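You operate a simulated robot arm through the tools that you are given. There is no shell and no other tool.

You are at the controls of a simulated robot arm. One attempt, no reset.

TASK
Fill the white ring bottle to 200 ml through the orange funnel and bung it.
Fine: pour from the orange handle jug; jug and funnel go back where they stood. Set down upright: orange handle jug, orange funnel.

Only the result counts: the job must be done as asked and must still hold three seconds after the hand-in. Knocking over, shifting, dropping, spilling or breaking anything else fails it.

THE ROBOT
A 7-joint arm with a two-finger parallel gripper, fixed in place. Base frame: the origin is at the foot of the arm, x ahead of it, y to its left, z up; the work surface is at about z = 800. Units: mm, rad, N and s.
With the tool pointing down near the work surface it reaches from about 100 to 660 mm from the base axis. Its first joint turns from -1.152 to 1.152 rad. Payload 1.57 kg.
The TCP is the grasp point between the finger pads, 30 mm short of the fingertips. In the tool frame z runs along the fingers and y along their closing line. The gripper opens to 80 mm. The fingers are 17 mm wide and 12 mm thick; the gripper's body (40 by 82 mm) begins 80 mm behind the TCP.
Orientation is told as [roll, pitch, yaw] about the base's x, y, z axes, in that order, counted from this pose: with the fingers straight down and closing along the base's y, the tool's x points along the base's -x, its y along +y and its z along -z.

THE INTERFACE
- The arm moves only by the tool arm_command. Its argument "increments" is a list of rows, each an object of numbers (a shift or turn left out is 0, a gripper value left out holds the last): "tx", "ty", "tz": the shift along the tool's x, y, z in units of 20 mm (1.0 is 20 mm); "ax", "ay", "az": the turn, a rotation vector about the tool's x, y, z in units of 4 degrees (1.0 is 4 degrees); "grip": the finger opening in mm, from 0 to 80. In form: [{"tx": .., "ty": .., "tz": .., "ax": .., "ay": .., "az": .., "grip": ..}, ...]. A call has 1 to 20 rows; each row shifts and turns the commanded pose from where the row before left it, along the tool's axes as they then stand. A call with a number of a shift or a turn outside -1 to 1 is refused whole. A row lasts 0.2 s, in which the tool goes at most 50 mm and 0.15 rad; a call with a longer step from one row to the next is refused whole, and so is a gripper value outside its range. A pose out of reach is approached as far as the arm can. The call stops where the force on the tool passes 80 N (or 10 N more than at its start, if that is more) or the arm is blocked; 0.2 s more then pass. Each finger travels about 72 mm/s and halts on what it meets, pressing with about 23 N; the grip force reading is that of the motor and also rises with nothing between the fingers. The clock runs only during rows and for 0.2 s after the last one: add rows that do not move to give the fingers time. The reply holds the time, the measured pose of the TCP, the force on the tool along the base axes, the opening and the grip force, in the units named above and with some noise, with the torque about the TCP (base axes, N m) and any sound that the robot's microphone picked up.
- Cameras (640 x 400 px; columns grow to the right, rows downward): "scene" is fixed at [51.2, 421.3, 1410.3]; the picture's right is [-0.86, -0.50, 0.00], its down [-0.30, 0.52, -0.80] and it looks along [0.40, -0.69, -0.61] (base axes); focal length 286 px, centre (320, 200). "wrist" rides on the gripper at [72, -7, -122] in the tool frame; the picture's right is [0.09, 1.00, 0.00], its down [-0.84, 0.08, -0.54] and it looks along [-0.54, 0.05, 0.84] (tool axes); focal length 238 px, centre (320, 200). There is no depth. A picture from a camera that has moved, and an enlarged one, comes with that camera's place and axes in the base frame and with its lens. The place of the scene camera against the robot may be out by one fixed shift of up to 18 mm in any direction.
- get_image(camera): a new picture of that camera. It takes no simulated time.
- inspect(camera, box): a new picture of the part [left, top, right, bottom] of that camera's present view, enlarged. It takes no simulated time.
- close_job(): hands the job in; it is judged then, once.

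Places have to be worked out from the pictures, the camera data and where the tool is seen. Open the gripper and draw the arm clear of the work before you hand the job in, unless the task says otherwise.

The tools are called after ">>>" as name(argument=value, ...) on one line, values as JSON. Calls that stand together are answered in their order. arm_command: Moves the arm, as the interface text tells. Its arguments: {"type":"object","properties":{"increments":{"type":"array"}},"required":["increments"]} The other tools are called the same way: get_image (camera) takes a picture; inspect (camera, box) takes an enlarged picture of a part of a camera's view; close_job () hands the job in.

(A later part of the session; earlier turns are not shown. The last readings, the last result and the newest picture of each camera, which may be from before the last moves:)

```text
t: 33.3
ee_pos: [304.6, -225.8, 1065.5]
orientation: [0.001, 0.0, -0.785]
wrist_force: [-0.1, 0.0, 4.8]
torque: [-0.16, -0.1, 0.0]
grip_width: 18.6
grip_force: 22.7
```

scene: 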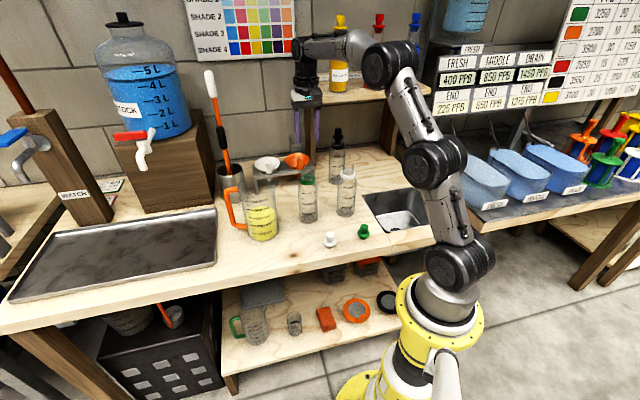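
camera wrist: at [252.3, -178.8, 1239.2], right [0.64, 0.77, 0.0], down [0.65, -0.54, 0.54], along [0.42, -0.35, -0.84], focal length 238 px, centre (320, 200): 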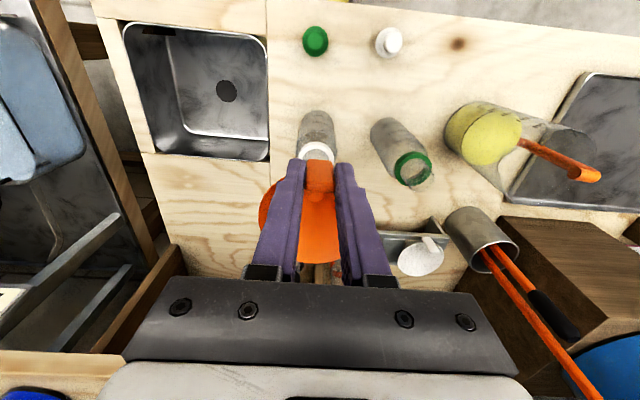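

About 5 N, well centred. I release the tab.

>>> arm_command(increments=[{"grip": 30}, {}, {"grip": 44}, {}, {}])

>>> inspect(camera="scene", box=[320, 125, 380, 225])

>>> inspect(camera="wrist", box=[260, 90, 380, 270])

```text
t: 34.5
ee_pos: [304.5, -226.0, 1066.7]
orientation: [0.0, -0.001, -0.786]
wrist_force: [-0.3, 1.0, -0.3]
torque: [-0.01, -0.01, 0.01]
grip_width: 43.8
grip_force: 0.1
```

```text
4.00 times, centred on (350, 175) of scene
camera zoom: at [51.2, 421.3, 1410.3], right [-0.86, -0.5, 0.0], down [-0.3, 0.52, -0.8], along [0.4, -0.69, -0.61], focal length 1143 px, centre (200, 300)
```

zoom: 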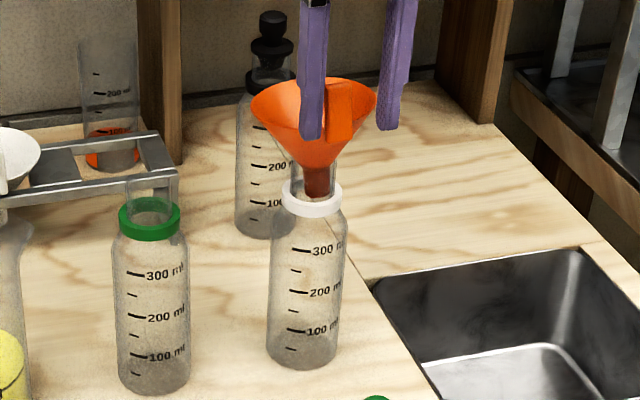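

```text
2.22 times, centred on (320, 180) of wrist
camera zoom: at [248.7, -178.4, 1189.2], right [0.64, 0.77, 0.0], down [0.65, -0.54, 0.54], along [0.42, -0.35, -0.84], focal length 530 px, centre (320, 244)
```

zoom: 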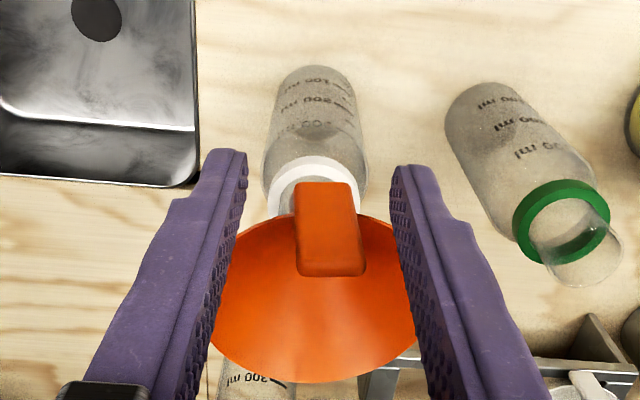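

After release the funnel appears to have shifted or tilted a little. I look closer before moving.

>>> inspect(camera="scene", box=[330, 135, 370, 185])

>>> get_image(camera="wrist")

```text
8.00 times, centred on (350, 160) of scene
camera zoom: at [51.2, 421.3, 1410.3], right [-0.86, -0.5, 0.0], down [-0.3, 0.52, -0.8], along [0.4, -0.69, -0.61], focal length 2286 px, centre (80, 520)
```

zoom: 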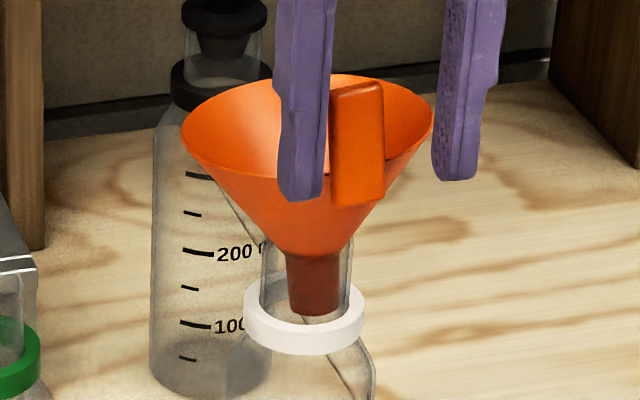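

```text
taken
camera wrist: at [248.7, -178.4, 1189.2], right [0.64, 0.77, 0.0], down [0.65, -0.54, 0.54], along [0.42, -0.35, -0.84], focal length 238 px, centre (320, 200)
```

wrist: 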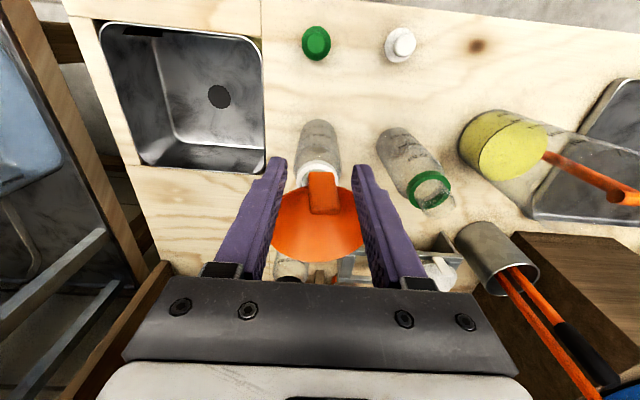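

The funnel leans a few degrees (stem resting in the loose neck), which is a stable seat. I withdraw straight up and view it from above.

>>> arm_command(increments=[{"tz": -0.3}, {"tz": -0.6}, {"tz": -0.9}, {"tz": -0.9}, {"tz": -0.9}, {}])

>>> get_image(camera="wrist")

>>> inspect(camera="scene", box=[320, 125, 380, 225])

```text
t: 35.9
ee_pos: [305.1, -224.8, 1138.4]
orientation: [0.0, 0.001, -0.786]
wrist_force: [-0.1, -0.3, -0.2]
torque: [-0.02, 0.02, -0.01]
grip_width: 44.0
grip_force: 0.0
```

```text
taken
camera wrist: at [248.6, -176.9, 1261.8], right [0.64, 0.77, 0.0], down [0.65, -0.54, 0.54], along [0.42, -0.35, -0.84], focal length 238 px, centre (320, 200)
```

wrist: 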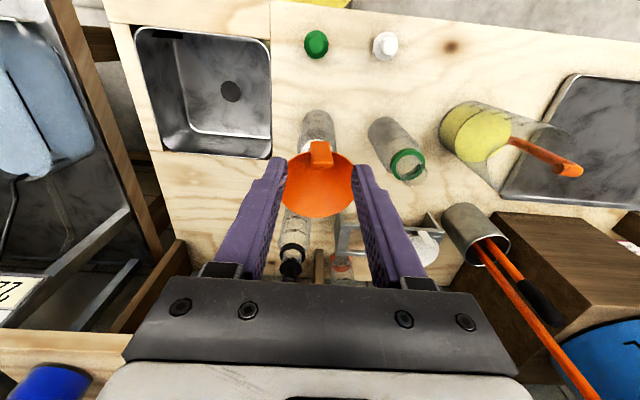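

```text
4.00 times, centred on (350, 175) of scene
camera zoom: at [51.2, 421.3, 1410.3], right [-0.86, -0.5, 0.0], down [-0.3, 0.52, -0.8], along [0.4, -0.69, -0.61], focal length 1143 px, centre (200, 300)
```

zoom: 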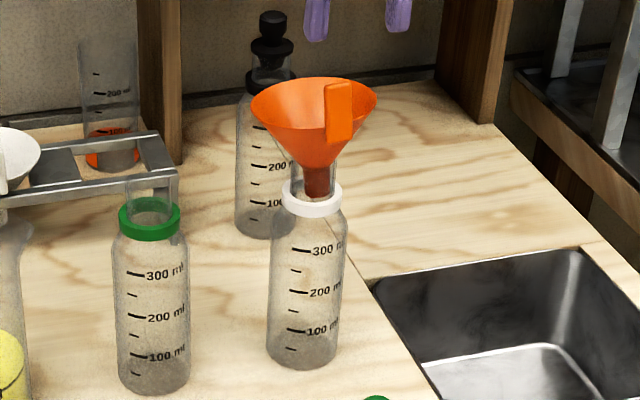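

The funnel rests in the bottle. Now for the jug: I move along the bench toward it and turn to yaw +45° so the fingers will close across its handle bar.

>>> arm_command(increments=[{"ty": 1}, {"ty": 1}, {"ty": 1}, {"ty": 1}, {"ty": 1}, {"ty": 1}, {"ty": 1}, {"ty": 1}, {"ty": 1}, {"ty": 1}, {"ty": 1}, {"ty": 0.6}, {}])

>>> arm_command(increments=[{"az": -1}, {"az": -1}, {"az": -1}, {"az": -1}, {"az": -1}, {"az": -1}, {"az": -1}, {"az": -1}, {"az": -1}, {"az": -1}, {"az": -1}, {"az": -1}, {"az": -1}, {"az": -1}, {"az": -1}, {"az": -1}, {"az": -1}, {"az": -1}, {"az": -1}, {"az": -1}])

>>> arm_command(increments=[{"az": -1}, {"az": -1}, {"az": -0.5}, {}])

>>> get_image(camera="wrist")

>>> get_image(camera="scene")

```text
t: 38.7
ee_pos: [468.5, -61.8, 1139.0]
orientation: [-0.002, -0.002, -0.788]
wrist_force: [0.7, -0.2, -0.4]
torque: [0.02, -0.02, 0.04]
grip_width: 44.3
grip_force: 0.1
```

```text
t: 42.9
ee_pos: [467.5, -62.5, 1138.8]
orientation: [-0.002, 0.001, 0.611]
wrist_force: [0.5, 0.0, 0.5]
torque: [-0.01, -0.02, 0.01]
grip_width: 44.0
grip_force: 0.1
```

```text
t: 43.9
ee_pos: [467.8, -61.7, 1140.4]
orientation: [-0.001, 0.0, 0.785]
wrist_force: [-0.3, 0.5, -0.1]
torque: [0.01, 0.01, -0.01]
grip_width: 44.0
grip_force: 0.0
```

```text
taken
camera wrist: at [422.2, -116.3, 1262.2], right [-0.77, 0.64, 0.0], down [0.54, 0.65, 0.54], along [0.35, 0.42, -0.84], focal length 238 px, centre (320, 200)
```

wrist: 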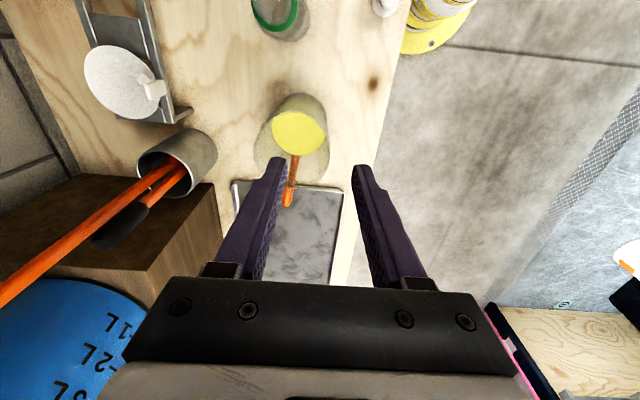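

```text
taken
```

scene: 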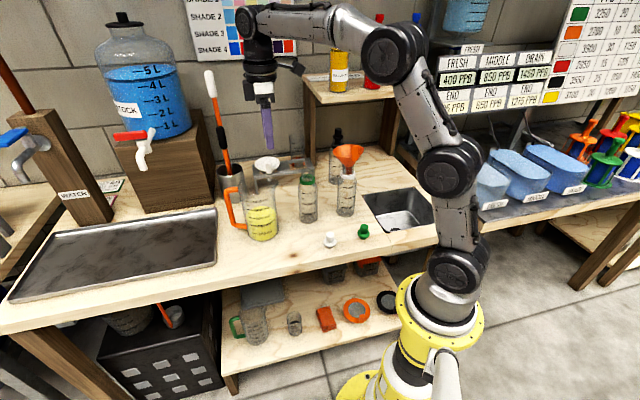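

>>> inspect(camera="wrist", box=[240, 80, 360, 220])

>>> inspect(camera="scene", box=[215, 160, 285, 250])

```text
2.86 times, centred on (300, 150) of wrist
camera zoom: at [422.2, -116.3, 1262.2], right [-0.77, 0.64, 0.0], down [0.54, 0.65, 0.54], along [0.35, 0.42, -0.84], focal length 681 px, centre (377, 343)
```

zoom: 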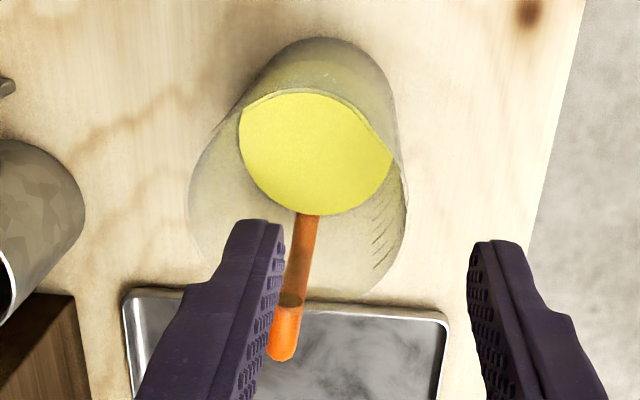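

```text
4.44 times, centred on (250, 205) of scene
camera zoom: at [51.2, 421.3, 1410.3], right [-0.86, -0.5, 0.0], down [-0.3, 0.52, -0.8], along [0.4, -0.69, -0.61], focal length 1270 px, centre (631, 178)
```

zoom: 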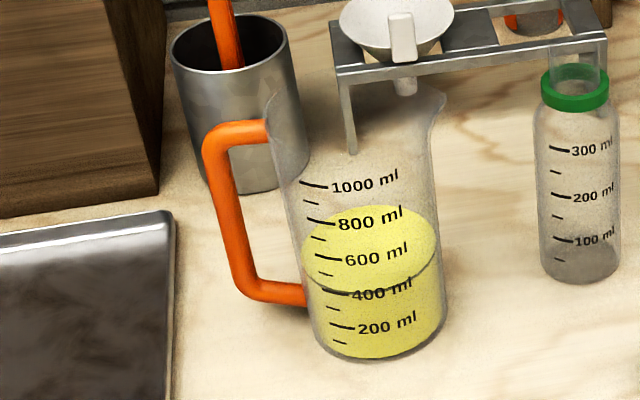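

Fitting the jug in this view: axis ≈ (525, −53), rim z≈970, handle bar ≈ (581, −1) reaching up to z≈965. I approach above the handle with the fingers opened to 50 mm.

>>> arm_command(increments=[{"tx": -0.88, "ty": -0.263, "tz": 0.78, "grip": 50}, {"tx": -0.88, "ty": -0.263, "tz": 0.78}, {"tx": -0.88, "ty": -0.263, "tz": 0.78}, {"tx": -0.88, "ty": -0.263, "tz": 0.78}, {"tx": -0.88, "ty": -0.263, "tz": 0.78}, {"tx": -0.88, "ty": -0.263, "tz": 0.78}, {"tx": -0.88, "ty": -0.263, "tz": 0.78}, {}])

>>> get_image(camera="wrist")

>>> inspect(camera="wrist", box=[220, 60, 400, 200])

>>> inspect(camera="scene", box=[200, 120, 300, 250])

```text
t: 45.7
ee_pos: [581.4, -1.9, 1031.3]
orientation: [-0.001, 0.0, 0.784]
wrist_force: [-0.3, 0.0, -0.4]
torque: [0.02, -0.03, -0.01]
grip_width: 50.0
grip_force: 0.0
```

```text
taken
camera wrist: at [534.7, -56.4, 1153.2], right [-0.77, 0.64, 0.0], down [0.54, 0.65, 0.54], along [0.35, 0.42, -0.84], focal length 238 px, centre (320, 200)
```

wrist: 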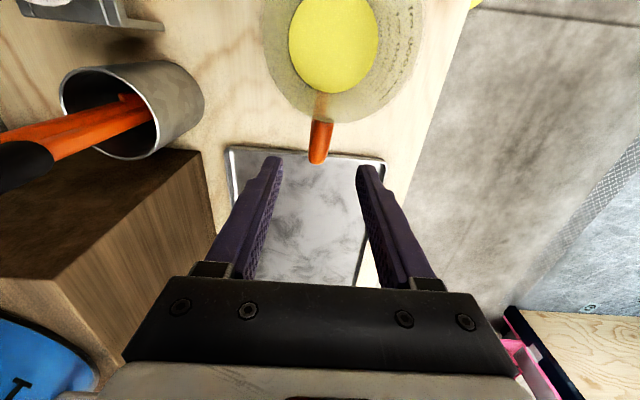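

```text
2.86 times, centred on (310, 130) of wrist
camera zoom: at [534.7, -56.4, 1153.2], right [-0.77, 0.64, 0.0], down [0.54, 0.65, 0.54], along [0.35, 0.42, -0.84], focal length 681 px, centre (349, 400)
```

zoom: 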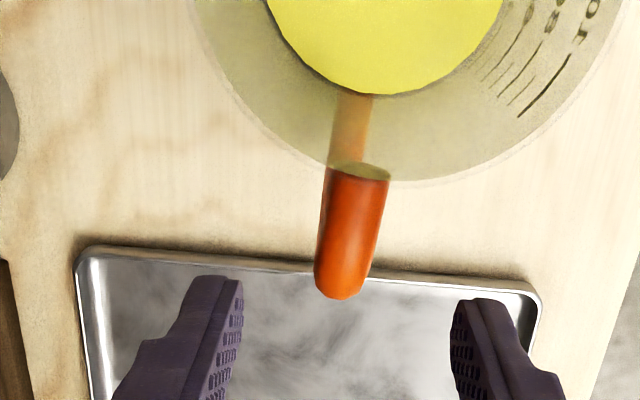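

```text
3.08 times, centred on (250, 185) of scene
camera zoom: at [51.2, 421.3, 1410.3], right [-0.86, -0.5, 0.0], down [-0.3, 0.52, -0.8], along [0.4, -0.69, -0.61], focal length 879 px, centre (535, 246)
```

zoom: 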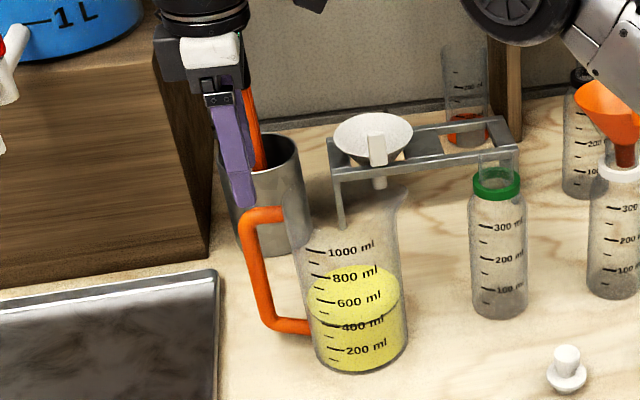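

The handle's outer end computes to ≈(591, 8), so the bar centre is about (586, 2), direction ≈43°. I fine-adjust, turn the yaw 2.5°, and descend partway beside the bar.

>>> arm_command(increments=[{"tx": -0.31, "ty": -0.02}, {"az": 0.6}, {"tz": 0.8}, {"tz": 0.8}, {"tz": 0.8}, {"tz": 0.8}, {}])

>>> get_image(camera="wrist")

>>> inspect(camera="scene", box=[200, 120, 300, 250])

```text
t: 47.3
ee_pos: [584.7, 3.5, 965.5]
orientation: [-0.003, 0.0, 0.743]
wrist_force: [0.0, 0.5, 0.5]
torque: [-0.01, -0.01, 0.0]
grip_width: 50.1
grip_force: 0.0
```

```text
taken
camera wrist: at [536.7, -48.9, 1088.4], right [-0.74, 0.67, 0.0], down [0.56, 0.62, 0.54], along [0.36, 0.4, -0.84], focal length 238 px, centre (320, 200)
```

wrist: 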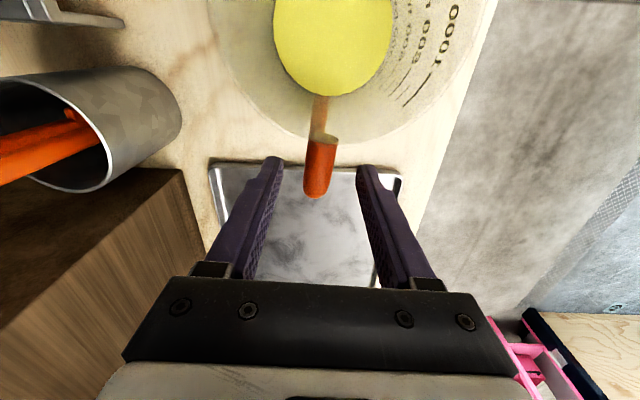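

```text
3.08 times, centred on (250, 185) of scene
camera zoom: at [51.2, 421.3, 1410.3], right [-0.86, -0.5, 0.0], down [-0.3, 0.52, -0.8], along [0.4, -0.69, -0.61], focal length 879 px, centre (535, 246)
```

zoom: 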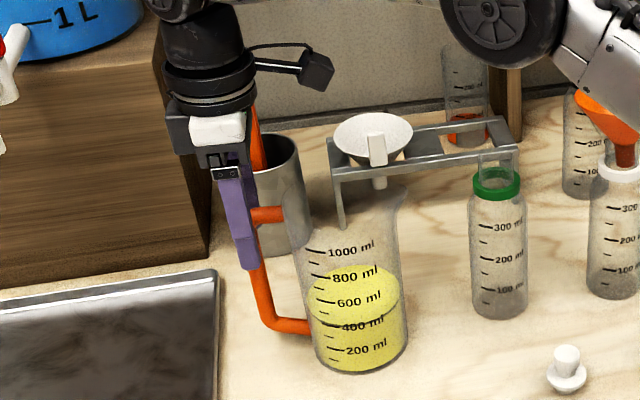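

The bar is centred between the fingers. I descend the remaining ~55 mm and check clearance before closing.

>>> arm_command(increments=[{"tz": 0.7}, {"tz": 0.7}, {"tz": 0.7}, {"tz": 0.6}, {}])

>>> get_image(camera="wrist")

>>> inspect(camera="scene", box=[200, 120, 300, 250])

```text
t: 48.5
ee_pos: [585.2, 4.6, 911.2]
orientation: [0.0, 0.001, 0.742]
wrist_force: [-0.5, 0.1, -0.4]
torque: [0.02, 0.01, -0.03]
grip_width: 49.9
grip_force: 0.1
```

```text
taken
camera wrist: at [536.5, -48.0, 1034.0], right [-0.74, 0.67, 0.0], down [0.56, 0.62, 0.54], along [0.36, 0.4, -0.84], focal length 238 px, centre (320, 200)
```

wrist: 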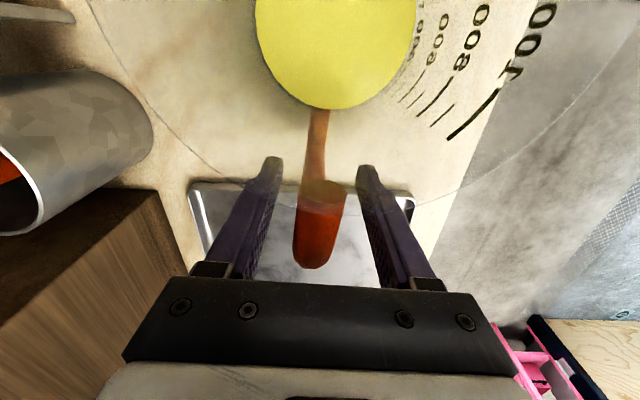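

```text
3.08 times, centred on (250, 185) of scene
camera zoom: at [51.2, 421.3, 1410.3], right [-0.86, -0.5, 0.0], down [-0.3, 0.52, -0.8], along [0.4, -0.69, -0.61], focal length 879 px, centre (535, 246)
```

zoom: 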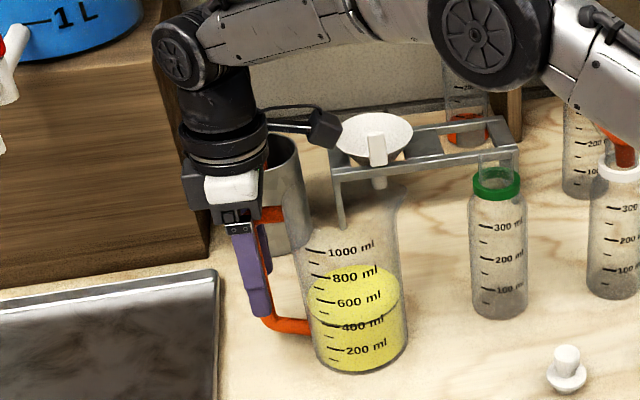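

Handle sits centred between the fingers, deep enough for a long pad contact. I close on it.

>>> arm_command(increments=[{"grip": 5}, {}, {}, {}, {}])

>>> inspect(camera="scene", box=[200, 120, 300, 250])

>>> get_image(camera="wrist")

```text
t: 49.7
ee_pos: [584.9, 5.3, 910.9]
orientation: [-0.003, 0.001, 0.744]
wrist_force: [1.0, 1.6, 0.4]
torque: [0.19, -0.06, -0.08]
grip_width: 16.0
grip_force: 23.0
```

```text
3.08 times, centred on (250, 185) of scene
camera zoom: at [51.2, 421.3, 1410.2], right [-0.86, -0.5, 0.0], down [-0.3, 0.52, -0.8], along [0.4, -0.69, -0.61], focal length 879 px, centre (535, 246)
```

zoom: 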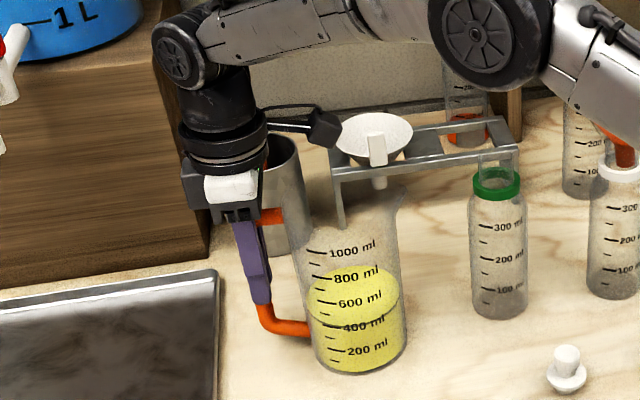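

```text
taken
camera wrist: at [536.6, -47.9, 1034.5], right [-0.74, 0.67, 0.0], down [0.56, 0.62, 0.54], along [0.36, 0.4, -0.84], focal length 238 px, centre (320, 200)
```

wrist: 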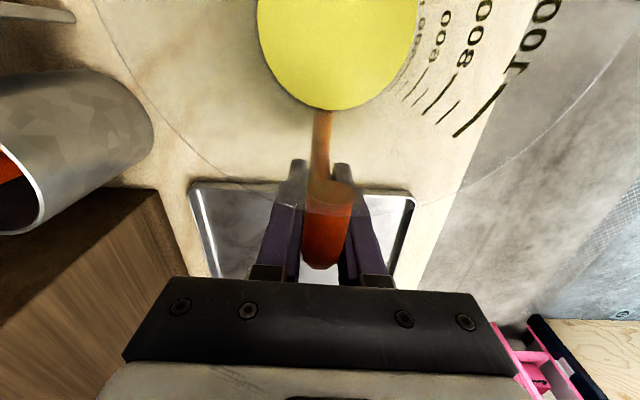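

Gripped at 16 mm. I test-lift about 8 mm slowly to see whether the jug stays level in the grip.

>>> arm_command(increments=[{"tz": -0.1}, {"tz": -0.1}, {"tz": -0.1}, {"tz": -0.1}, {}, {}])

>>> inspect(camera="scene", box=[200, 120, 300, 250])

>>> get_image(camera="wrist")

```text
t: 51.1
ee_pos: [585.9, 3.8, 918.5]
orientation: [-0.001, 0.0, 0.745]
wrist_force: [0.0, -0.6, -5.1]
torque: [0.23, -0.24, 0.05]
grip_width: 16.0
grip_force: 22.7
```

```text
3.08 times, centred on (250, 185) of scene
camera zoom: at [51.3, 421.3, 1410.3], right [-0.86, -0.5, 0.0], down [-0.3, 0.52, -0.8], along [0.4, -0.69, -0.61], focal length 879 px, centre (535, 246)
```

zoom: 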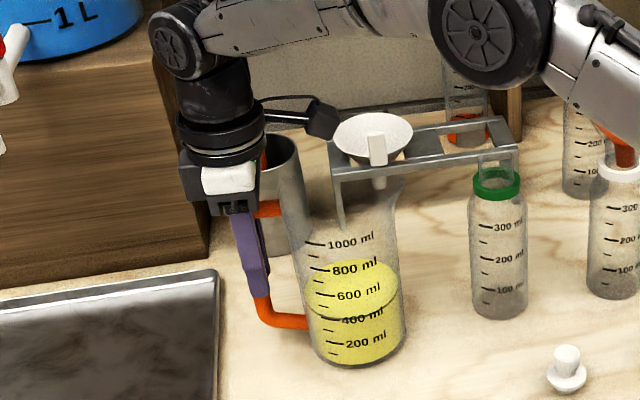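

```text
taken
camera wrist: at [538.6, -49.0, 1041.6], right [-0.74, 0.67, 0.0], down [0.56, 0.62, 0.54], along [0.36, 0.4, -0.84], focal length 238 px, centre (320, 200)
```

wrist: 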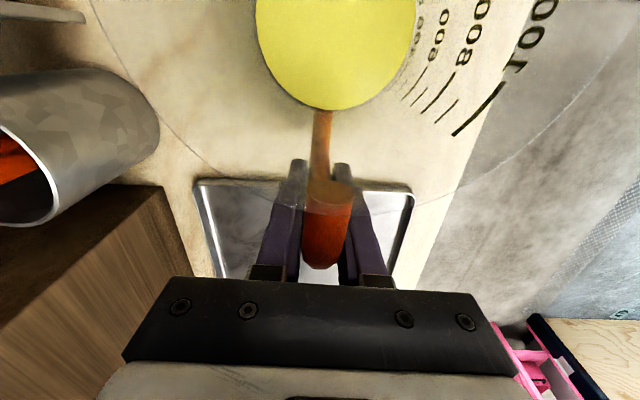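

The jug lifts cleanly: about 5 N, level, no rotation in the grip. I raise it straight up to clear everything.

>>> arm_command(increments=[{"tz": -0.3}, {"tz": -0.5}, {"tz": -0.6}, {"tz": -0.6}, {"tz": -0.6}, {"tz": -0.6}, {"tz": -0.6}, {"tz": -0.6}, {"tz": -0.6}, {"tz": -0.5}, {"tz": -0.3}, {}, {}])

>>> get_image(camera="scene")

>>> inspect(camera="scene", box=[200, 80, 300, 220])

```text
t: 53.9
ee_pos: [586.8, 5.0, 1033.7]
orientation: [0.0, 0.0, 0.744]
wrist_force: [-0.1, 0.1, -4.1]
torque: [0.21, -0.3, -0.03]
grip_width: 15.8
grip_force: 22.6
```

```text
taken
```

scene: 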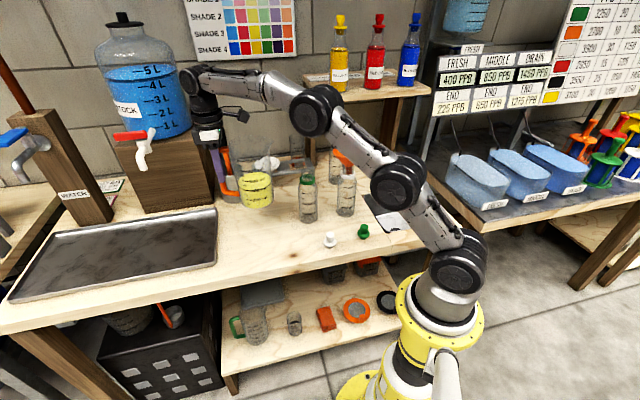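

```text
2.86 times, centred on (250, 150) of scene
camera zoom: at [51.3, 421.3, 1410.3], right [-0.86, -0.5, 0.0], down [-0.3, 0.52, -0.8], along [0.4, -0.69, -0.61], focal length 816 px, centre (520, 343)
```

zoom: 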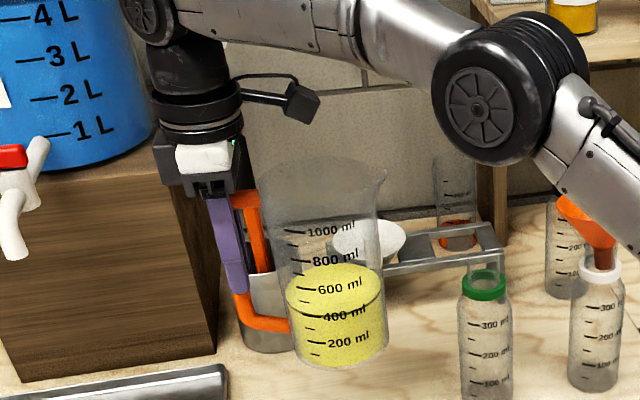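

The jug hangs level, surface just over the 400 mark. I bring it inward and up, clear of the bottles, then swing the yaw so the spout faces back toward the robot (about −8°).

>>> arm_command(increments=[{"tx": 0.25, "ty": 0.03, "tz": -0.3}, {"tx": 0.4, "ty": 0.05, "tz": -0.5}, {"tx": 0.47, "ty": 0.06, "tz": -0.5}, {"tx": 0.47, "ty": 0.06, "tz": -0.5}, {"tx": 0.47, "ty": 0.06, "tz": -0.5}, {"tx": 0.47, "ty": 0.06, "tz": -0.5}, {"tx": 0.47, "ty": 0.06, "tz": -0.5}, {"tx": 0.47, "ty": 0.06, "tz": -0.5}, {"tx": 0.47, "ty": 0.06, "tz": -0.5}, {"tx": 0.4, "ty": 0.05, "tz": -0.45}, {"tx": 0.25, "ty": 0.03, "tz": -0.3}, {}])

>>> arm_command(increments=[{"az": 0.4}, {"az": 0.8}, {"az": 0.8}, {"az": 0.8}, {"az": 0.8}, {"az": 0.8}, {"az": 0.8}, {"az": 0.8}, {"az": 0.8}, {"az": 0.8}, {"az": 0.8}, {"az": 0.8}, {"az": 0.8}, {"az": 0.8}, {"az": 0.8}, {"az": 0.7}, {"az": 0.4}, {}])

>>> get_image(camera="scene")

>>> get_image(camera="wrist")

```text
t: 56.5
ee_pos: [513.0, -50.4, 1136.8]
orientation: [0.001, -0.002, 0.741]
wrist_force: [0.0, 0.2, -5.0]
torque: [0.25, -0.24, 0.01]
grip_width: 15.8
grip_force: 23.3
```

```text
t: 60.3
ee_pos: [511.5, -49.3, 1136.9]
orientation: [0.0, -0.001, -0.144]
wrist_force: [-0.9, -0.7, -4.8]
torque: [-0.05, -0.32, 0.0]
grip_width: 15.9
grip_force: 22.9
```

```text
taken
```

scene: 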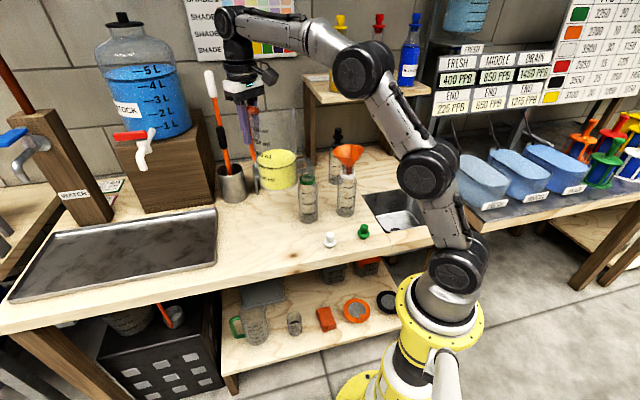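

```text
taken
camera wrist: at [439.7, -45.8, 1260.1], right [0.05, 1.0, 0.0], down [0.84, -0.04, 0.54], along [0.54, -0.03, -0.84], focal length 238 px, centre (320, 200)
```

wrist: 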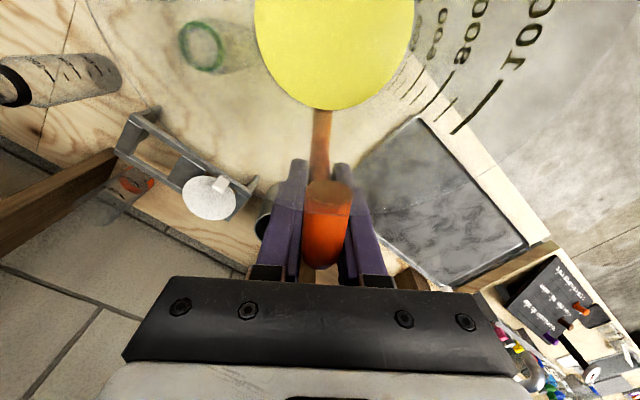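

The jug is now oriented spout toward the robot. I zoom in to locate the spout lip relative to the gripper.

>>> inspect(camera="scene", box=[220, 80, 320, 210])

>>> inspect(camera="scene", box=[320, 120, 380, 225])

```text
3.08 times, centred on (270, 145) of scene
camera zoom: at [51.3, 421.3, 1410.3], right [-0.86, -0.5, 0.0], down [-0.3, 0.52, -0.8], along [0.4, -0.69, -0.61], focal length 879 px, centre (474, 369)
```

zoom: 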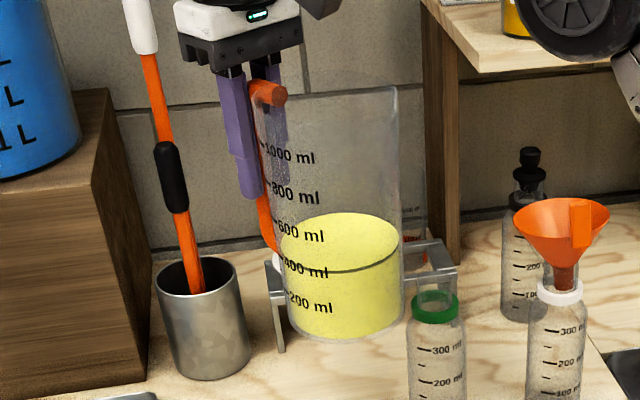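

```text
3.81 times, centred on (350, 172) of scene
camera zoom: at [51.3, 421.3, 1410.3], right [-0.86, -0.5, 0.0], down [-0.3, 0.52, -0.8], along [0.4, -0.69, -0.61], focal length 1088 px, centre (206, 305)
```

zoom: 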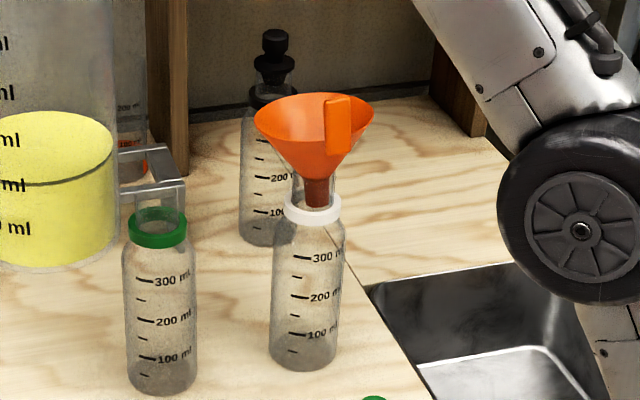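

Everything is in order. I now tilt the jug to 50° (well below the ~67° where 400 ml would reach the lip) in this clear spot, rotating about the closing axis so the spout dips toward the robot.

>>> arm_command(increments=[{"ay": -0.3}, {"ay": -0.6}, {"ay": -0.7}, {"ay": -0.7}, {"ay": -0.7}, {"ay": -0.7}, {"ay": -0.7}, {"ay": -0.7}, {"ay": -0.7}, {"ay": -0.7}, {"ay": -0.6}, {"ay": -0.4}, {}, {}])

>>> inspect(camera="scene", box=[200, 60, 340, 220])

```text
t: 63.3
ee_pos: [512.1, -50.1, 1136.2]
orientation: [0.0, -0.524, -0.144]
wrist_force: [-0.3, 0.1, -4.5]
torque: [-0.06, -0.2, -0.02]
grip_width: 15.9
grip_force: 22.6
```

```text
2.50 times, centred on (270, 140) of scene
camera zoom: at [51.3, 421.3, 1410.3], right [-0.86, -0.5, 0.0], down [-0.3, 0.52, -0.8], along [0.4, -0.69, -0.61], focal length 714 px, centre (445, 350)
```

zoom: 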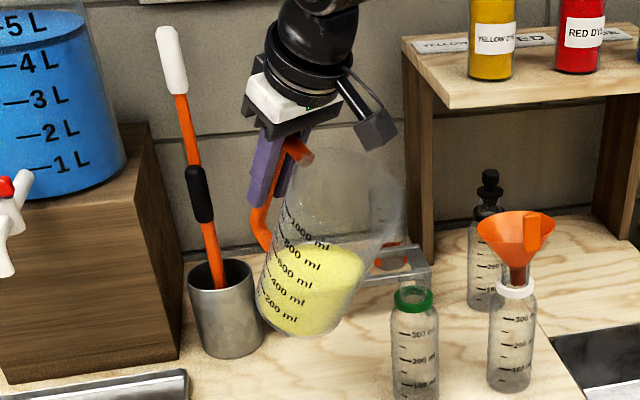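

Tilted 30° and steady in the grip, liquid well inside. I continue to 50°.

>>> arm_command(increments=[{"ay": -0.4}, {"ay": -0.7}, {"ay": -0.7}, {"ay": -0.7}, {"ay": -0.7}, {"ay": -0.7}, {"ay": -0.6}, {"ay": -0.5}, {}, {}])

>>> inspect(camera="scene", box=[200, 60, 340, 220])

>>> get_image(camera="wrist")

```text
t: 65.5
ee_pos: [511.1, -50.1, 1136.2]
orientation: [-0.001, -0.871, -0.145]
wrist_force: [0.6, 0.9, -5.5]
torque: [-0.02, -0.09, 0.04]
grip_width: 15.8
grip_force: 22.8
```

```text
2.50 times, centred on (270, 140) of scene
camera zoom: at [51.3, 421.3, 1410.3], right [-0.86, -0.5, 0.0], down [-0.3, 0.52, -0.8], along [0.4, -0.69, -0.61], focal length 714 px, centre (445, 350)
```

zoom: 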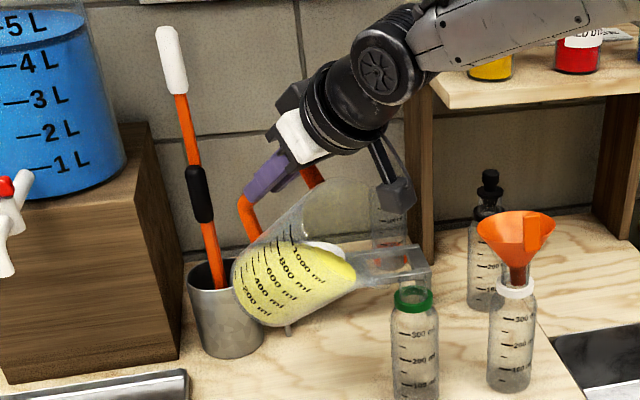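

```text
taken
camera wrist: at [371.5, -36.4, 1159.7], right [0.08, 0.99, -0.07], down [0.13, 0.06, 0.99], along [0.99, -0.09, -0.13], focal length 238 px, centre (320, 200)
```

wrist: 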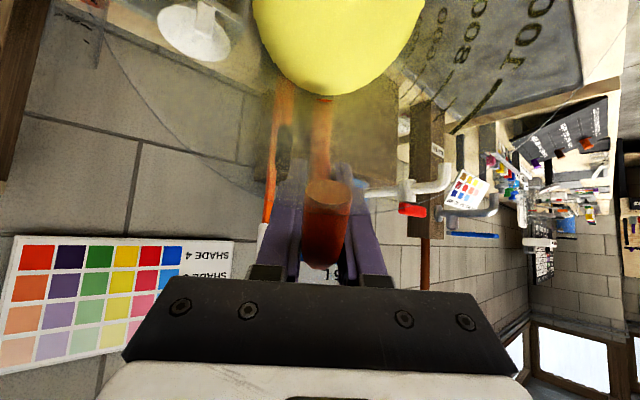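

At 50° nothing spills. I zoom in to pinpoint the spout lip.

>>> inspect(camera="scene", box=[280, 120, 350, 190])

>>> inspect(camera="scene", box=[280, 110, 380, 220])

```text
5.71 times, centred on (315, 155) of scene
camera zoom: at [51.3, 421.3, 1410.3], right [-0.86, -0.5, 0.0], down [-0.3, 0.52, -0.8], along [0.4, -0.69, -0.61], focal length 1633 px, centre (349, 457)
```

zoom: 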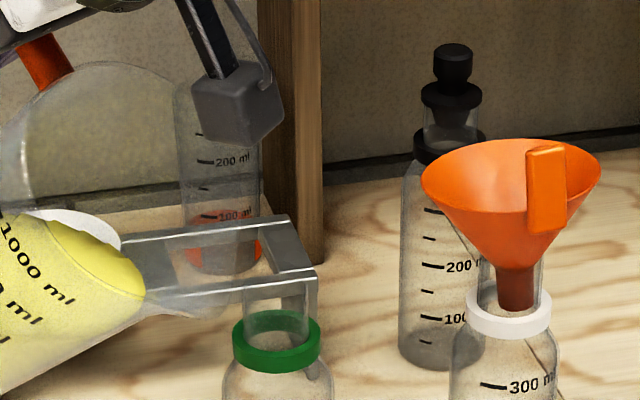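

```text
3.64 times, centred on (330, 165) of scene
camera zoom: at [51.3, 421.3, 1410.3], right [-0.86, -0.5, 0.0], down [-0.3, 0.52, -0.8], along [0.4, -0.69, -0.61], focal length 1039 px, centre (284, 327)
```

zoom: 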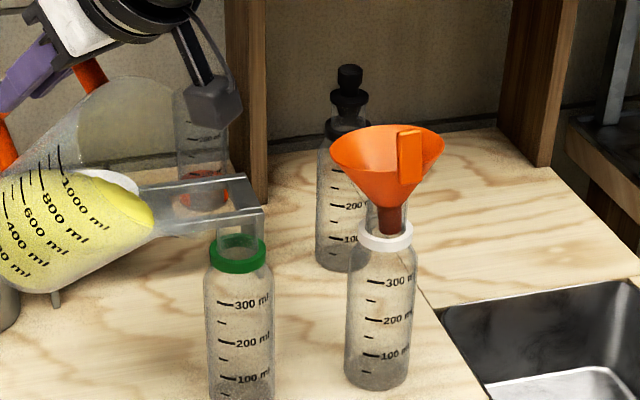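

>>> inspect(camera="scene", box=[290, 155, 325, 180])

>>> inspect(camera="wrist", box=[80, 0, 560, 220])

```text
16.00 times, centred on (308, 168) of scene
camera zoom: at [51.3, 421.3, 1410.3], right [-0.86, -0.5, 0.0], down [-0.3, 0.52, -0.8], along [0.4, -0.69, -0.61], focal length 4572 px, centre (520, 720)
```

zoom: 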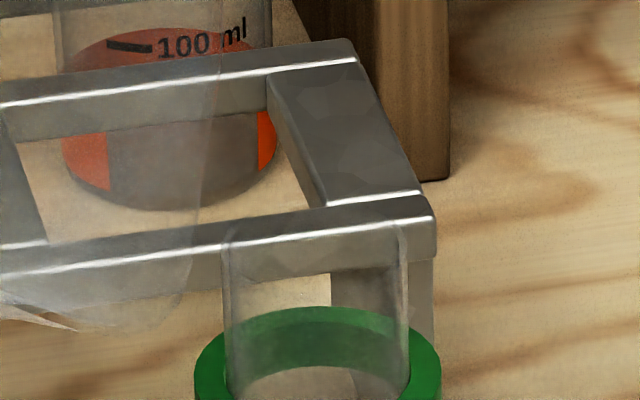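

```text
1.33 times, centred on (320, 110) of wrist
camera zoom: at [371.5, -36.4, 1159.7], right [0.08, 0.99, -0.07], down [0.13, 0.06, 0.99], along [0.99, -0.09, -0.13], focal length 318 px, centre (320, 320)
```

zoom: 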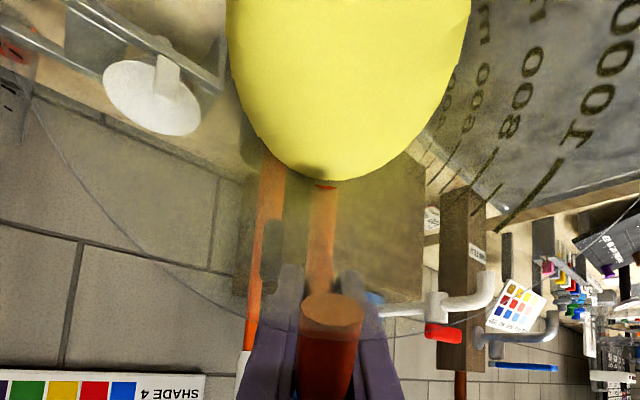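

From the zoom I place the lip at about 142 mm toward the spout side and 77 mm above the grip (upright frame); pouring should start near 62–65° of tilt. Keeping 50°, I raise 40 mm and carry the jug sideways toward the funnel with gentle ramps.

>>> arm_command(increments=[{"tx": -0.2, "tz": -0.17}, {"tx": -0.4, "tz": -0.33}, {"tx": -0.4, "tz": -0.33}, {"tx": -0.35, "tz": -0.3}, {"tx": -0.18, "tz": -0.16}, {}, {"ty": -0.2, "tx": -0.012, "tz": 0.024}, {"ty": -0.4, "tx": -0.025, "tz": 0.05}, {"ty": -0.6, "tx": -0.037, "tz": 0.072}, {"ty": -0.6, "tx": -0.037, "tz": 0.072}, {"ty": -0.6, "tx": -0.037, "tz": 0.072}, {"ty": -0.6, "tx": -0.037, "tz": 0.072}, {"ty": -0.6, "tx": -0.037, "tz": 0.072}, {"ty": -0.6, "tx": -0.037, "tz": 0.072}, {"ty": -0.6, "tx": -0.037, "tz": 0.072}, {"ty": -0.5, "tx": -0.03, "tz": 0.06}, {"ty": -0.3, "tx": -0.02, "tz": 0.036}, {"ty": -0.15, "tx": -0.01, "tz": 0.018}, {}])

>>> get_image(camera="scene")

```text
t: 69.5
ee_pos: [508.5, -165.7, 1172.8]
orientation: [-0.001, -0.873, -0.142]
wrist_force: [0.8, 0.5, -5.2]
torque: [-0.01, -0.11, 0.02]
grip_width: 15.8
grip_force: 23.4
```

```text
taken
```

scene: 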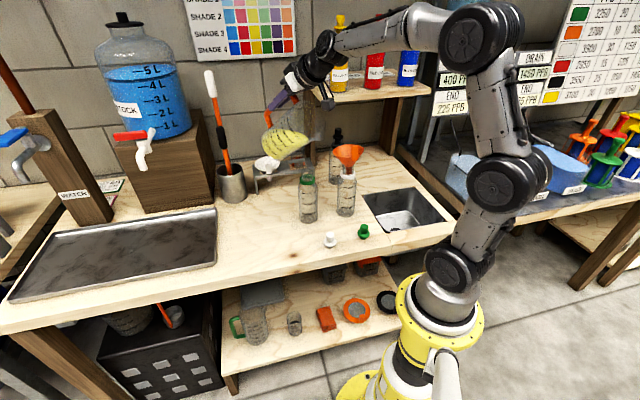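

The bottle remains visible to the scene camera. I carry on the remaining ~120 mm to bring the lip over the funnel, still at 50°.

>>> arm_command(increments=[{"ty": -0.2, "tx": -0.013, "tz": 0.025}, {"ty": -0.4, "tx": -0.026, "tz": 0.05}, {"ty": -0.6, "tx": -0.04, "tz": 0.077}, {"ty": -0.6, "tx": -0.04, "tz": 0.077}, {"ty": -0.6, "tx": -0.04, "tz": 0.077}, {"ty": -0.6, "tx": -0.04, "tz": 0.077}, {"ty": -0.6, "tx": -0.04, "tz": 0.077}, {"ty": -0.6, "tx": -0.04, "tz": 0.077}, {"ty": -0.6, "tx": -0.04, "tz": 0.077}, {"ty": -0.6, "tx": -0.04, "tz": 0.077}, {"ty": -0.4, "tx": -0.026, "tz": 0.05}, {"ty": -0.24, "tx": -0.016, "tz": 0.03}, {}, {}])

>>> get_image(camera="scene")

>>> inspect(camera="scene", box=[290, 80, 390, 225])

```text
t: 72.5
ee_pos: [508.6, -287.1, 1168.2]
orientation: [0.0, -0.872, -0.142]
wrist_force: [0.0, 0.0, -4.9]
torque: [-0.03, -0.07, 0.0]
grip_width: 16.1
grip_force: 23.0
```

```text
taken
```

scene: 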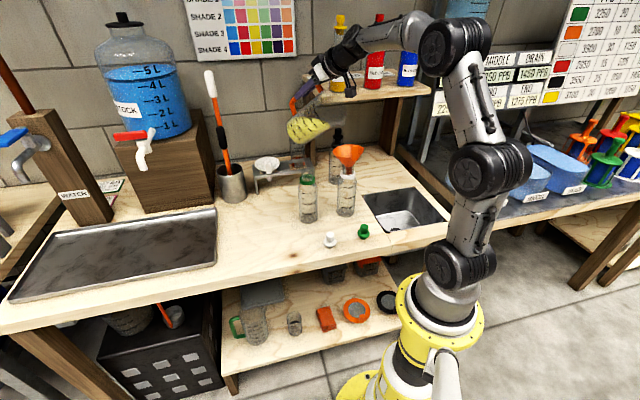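

```text
2.76 times, centred on (340, 152) of scene
camera zoom: at [51.3, 421.2, 1410.3], right [-0.86, -0.5, 0.0], down [-0.3, 0.52, -0.8], along [0.4, -0.69, -0.61], focal length 788 px, centre (265, 331)
```

zoom: 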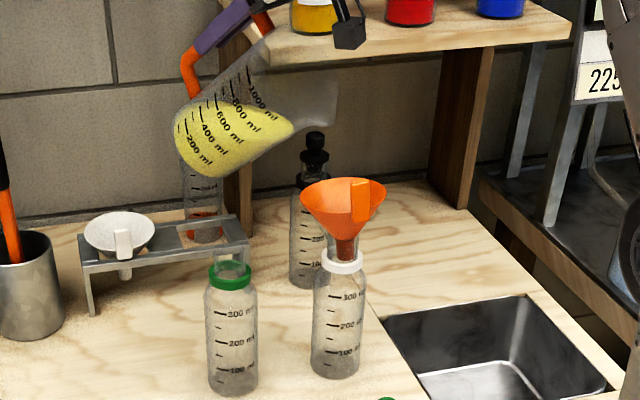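

The lip is above the funnel as predicted. I rotate to 57° about the lip, then lower the lip to ≈1065 just above the funnel rim.

>>> arm_command(increments=[{"ay": -0.2, "tx": -0.054, "tz": -0.1}, {"ay": -0.4, "tx": -0.108, "tz": -0.2}, {"ay": -0.4, "tx": -0.108, "tz": -0.2}, {"ay": -0.4, "tx": -0.108, "tz": -0.2}, {"ay": -0.35, "tx": -0.094, "tz": -0.174}, {}, {"tx": 0.18, "tz": 0.12}, {"tx": 0.35, "tz": 0.23}, {"tx": 0.35, "tz": 0.23}, {"tx": 0.35, "tz": 0.23}, {"tx": 0.35, "tz": 0.23}, {"tx": 0.2, "tz": 0.13}, {}, {}])

>>> inspect(camera="scene", box=[290, 80, 390, 225])

>>> inspect(camera="scene", box=[315, 110, 375, 175])

```text
t: 75.5
ee_pos: [500.8, -285.0, 1145.6]
orientation: [0.0, -0.996, -0.142]
wrist_force: [-0.2, -0.2, -5.6]
torque: [-0.02, -0.03, 0.0]
grip_width: 15.9
grip_force: 23.0
```

```text
2.76 times, centred on (340, 152) of scene
camera zoom: at [51.3, 421.2, 1410.3], right [-0.86, -0.5, 0.0], down [-0.3, 0.52, -0.8], along [0.4, -0.69, -0.61], focal length 788 px, centre (265, 331)
```

zoom: 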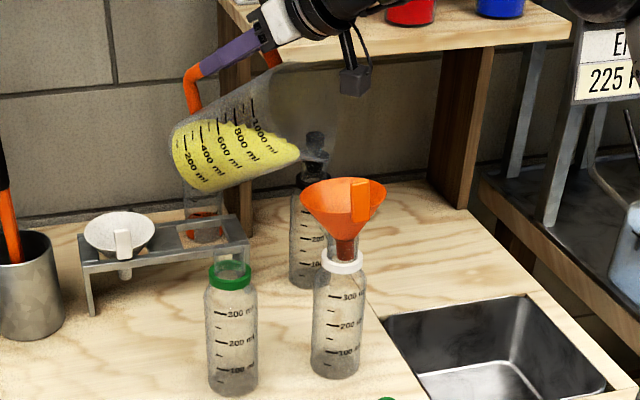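

```text
6.15 times, centred on (345, 142) of scene
camera zoom: at [51.3, 421.2, 1410.3], right [-0.86, -0.5, 0.0], down [-0.3, 0.52, -0.8], along [0.4, -0.69, -0.61], focal length 1758 px, centre (166, 554)
```

zoom: 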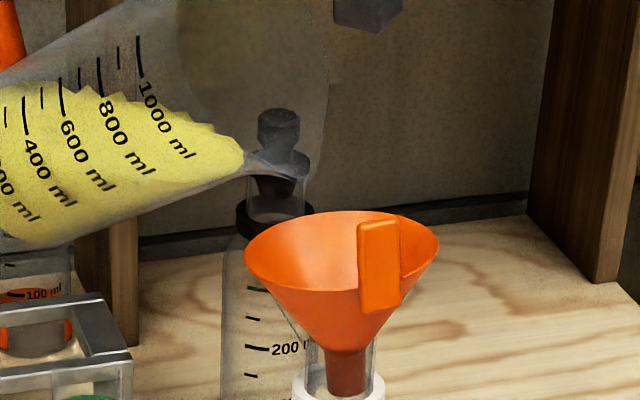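

Lip is in place over the funnel with the liquid still ~25 mm short of it. I tilt 4° more about the lip, slowly, then look.

>>> arm_command(increments=[{"ay": -0.25, "tx": -0.067, "tz": -0.124}, {"ay": -0.25, "tx": -0.067, "tz": -0.124}, {"ay": -0.25, "tx": -0.067, "tz": -0.124}, {"ay": -0.25, "tx": -0.067, "tz": -0.124}, {}])

>>> inspect(camera="scene", box=[300, 110, 380, 225])

```text
t: 76.7
ee_pos: [494.1, -285.4, 1154.3]
orientation: [0.001, -1.067, -0.145]
wrist_force: [0.4, -0.1, -6.0]
torque: [0.04, -0.03, 0.0]
grip_width: 15.9
grip_force: 23.0
```

```text
3.48 times, centred on (340, 168) of scene
camera zoom: at [51.3, 421.2, 1410.3], right [-0.86, -0.5, 0.0], down [-0.3, 0.52, -0.8], along [0.4, -0.69, -0.61], focal length 994 px, centre (250, 313)
```

zoom: 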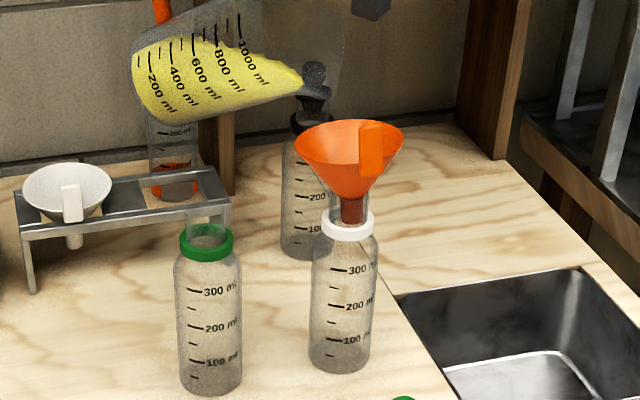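

Now 61°, liquid edging nearer the lip but no flow. I go on in 1–1.5° steps.

>>> arm_command(increments=[{"ay": -0.25, "tx": -0.067, "tz": -0.124}, {}, {"ay": -0.25, "tx": -0.067, "tz": -0.124}, {}])

>>> inspect(camera="scene", box=[300, 110, 380, 225])

```text
t: 77.7
ee_pos: [490.9, -285.0, 1159.7]
orientation: [-0.002, -1.101, -0.145]
wrist_force: [-1.1, 0.2, -5.4]
torque: [-0.04, 0.0, 0.02]
grip_width: 16.0
grip_force: 23.0
```

```text
3.48 times, centred on (340, 168) of scene
camera zoom: at [51.3, 421.2, 1410.3], right [-0.86, -0.5, 0.0], down [-0.3, 0.52, -0.8], along [0.4, -0.69, -0.61], focal length 994 px, centre (250, 313)
```

zoom: 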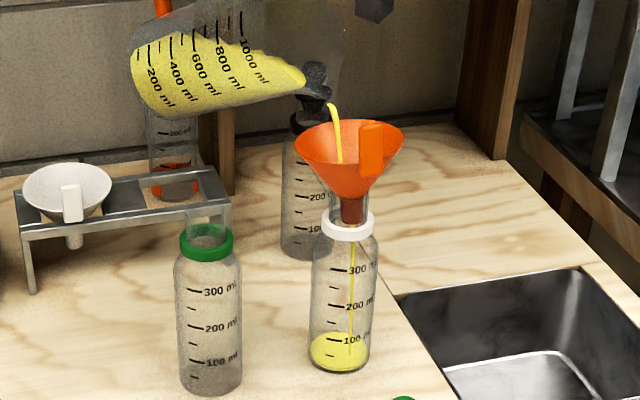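

The stream runs cleanly into the funnel; the bottle shows roughly 60 ml so far. I hold still briefly and watch.

>>> arm_command(increments=[{}])

>>> inspect(camera="scene", box=[325, 160, 370, 225])

>>> inspect(camera="scene", box=[300, 110, 380, 225])

```text
t: 78.1
ee_pos: [491.7, -285.9, 1158.1]
orientation: [0.001, -1.099, -0.142]
wrist_force: [-0.1, 0.5, -5.0]
torque: [0.02, 0.0, -0.01]
grip_width: 15.8
grip_force: 23.4
```

```text
6.15 times, centred on (348, 192) of scene
camera zoom: at [51.3, 421.2, 1410.3], right [-0.86, -0.5, 0.0], down [-0.3, 0.52, -0.8], along [0.4, -0.69, -0.61], focal length 1758 px, centre (151, 246)
```

zoom: 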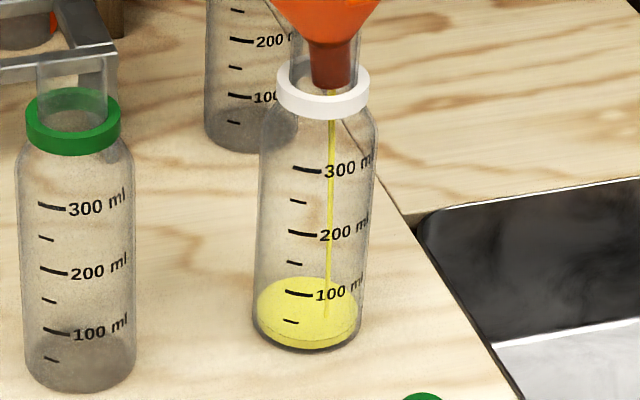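

```text
3.48 times, centred on (340, 168) of scene
camera zoom: at [51.3, 421.2, 1410.3], right [-0.86, -0.5, 0.0], down [-0.3, 0.52, -0.8], along [0.4, -0.69, -0.61], focal length 994 px, centre (250, 313)
```

zoom: 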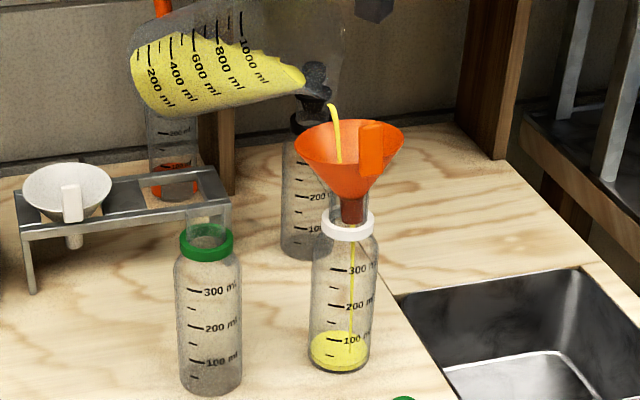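

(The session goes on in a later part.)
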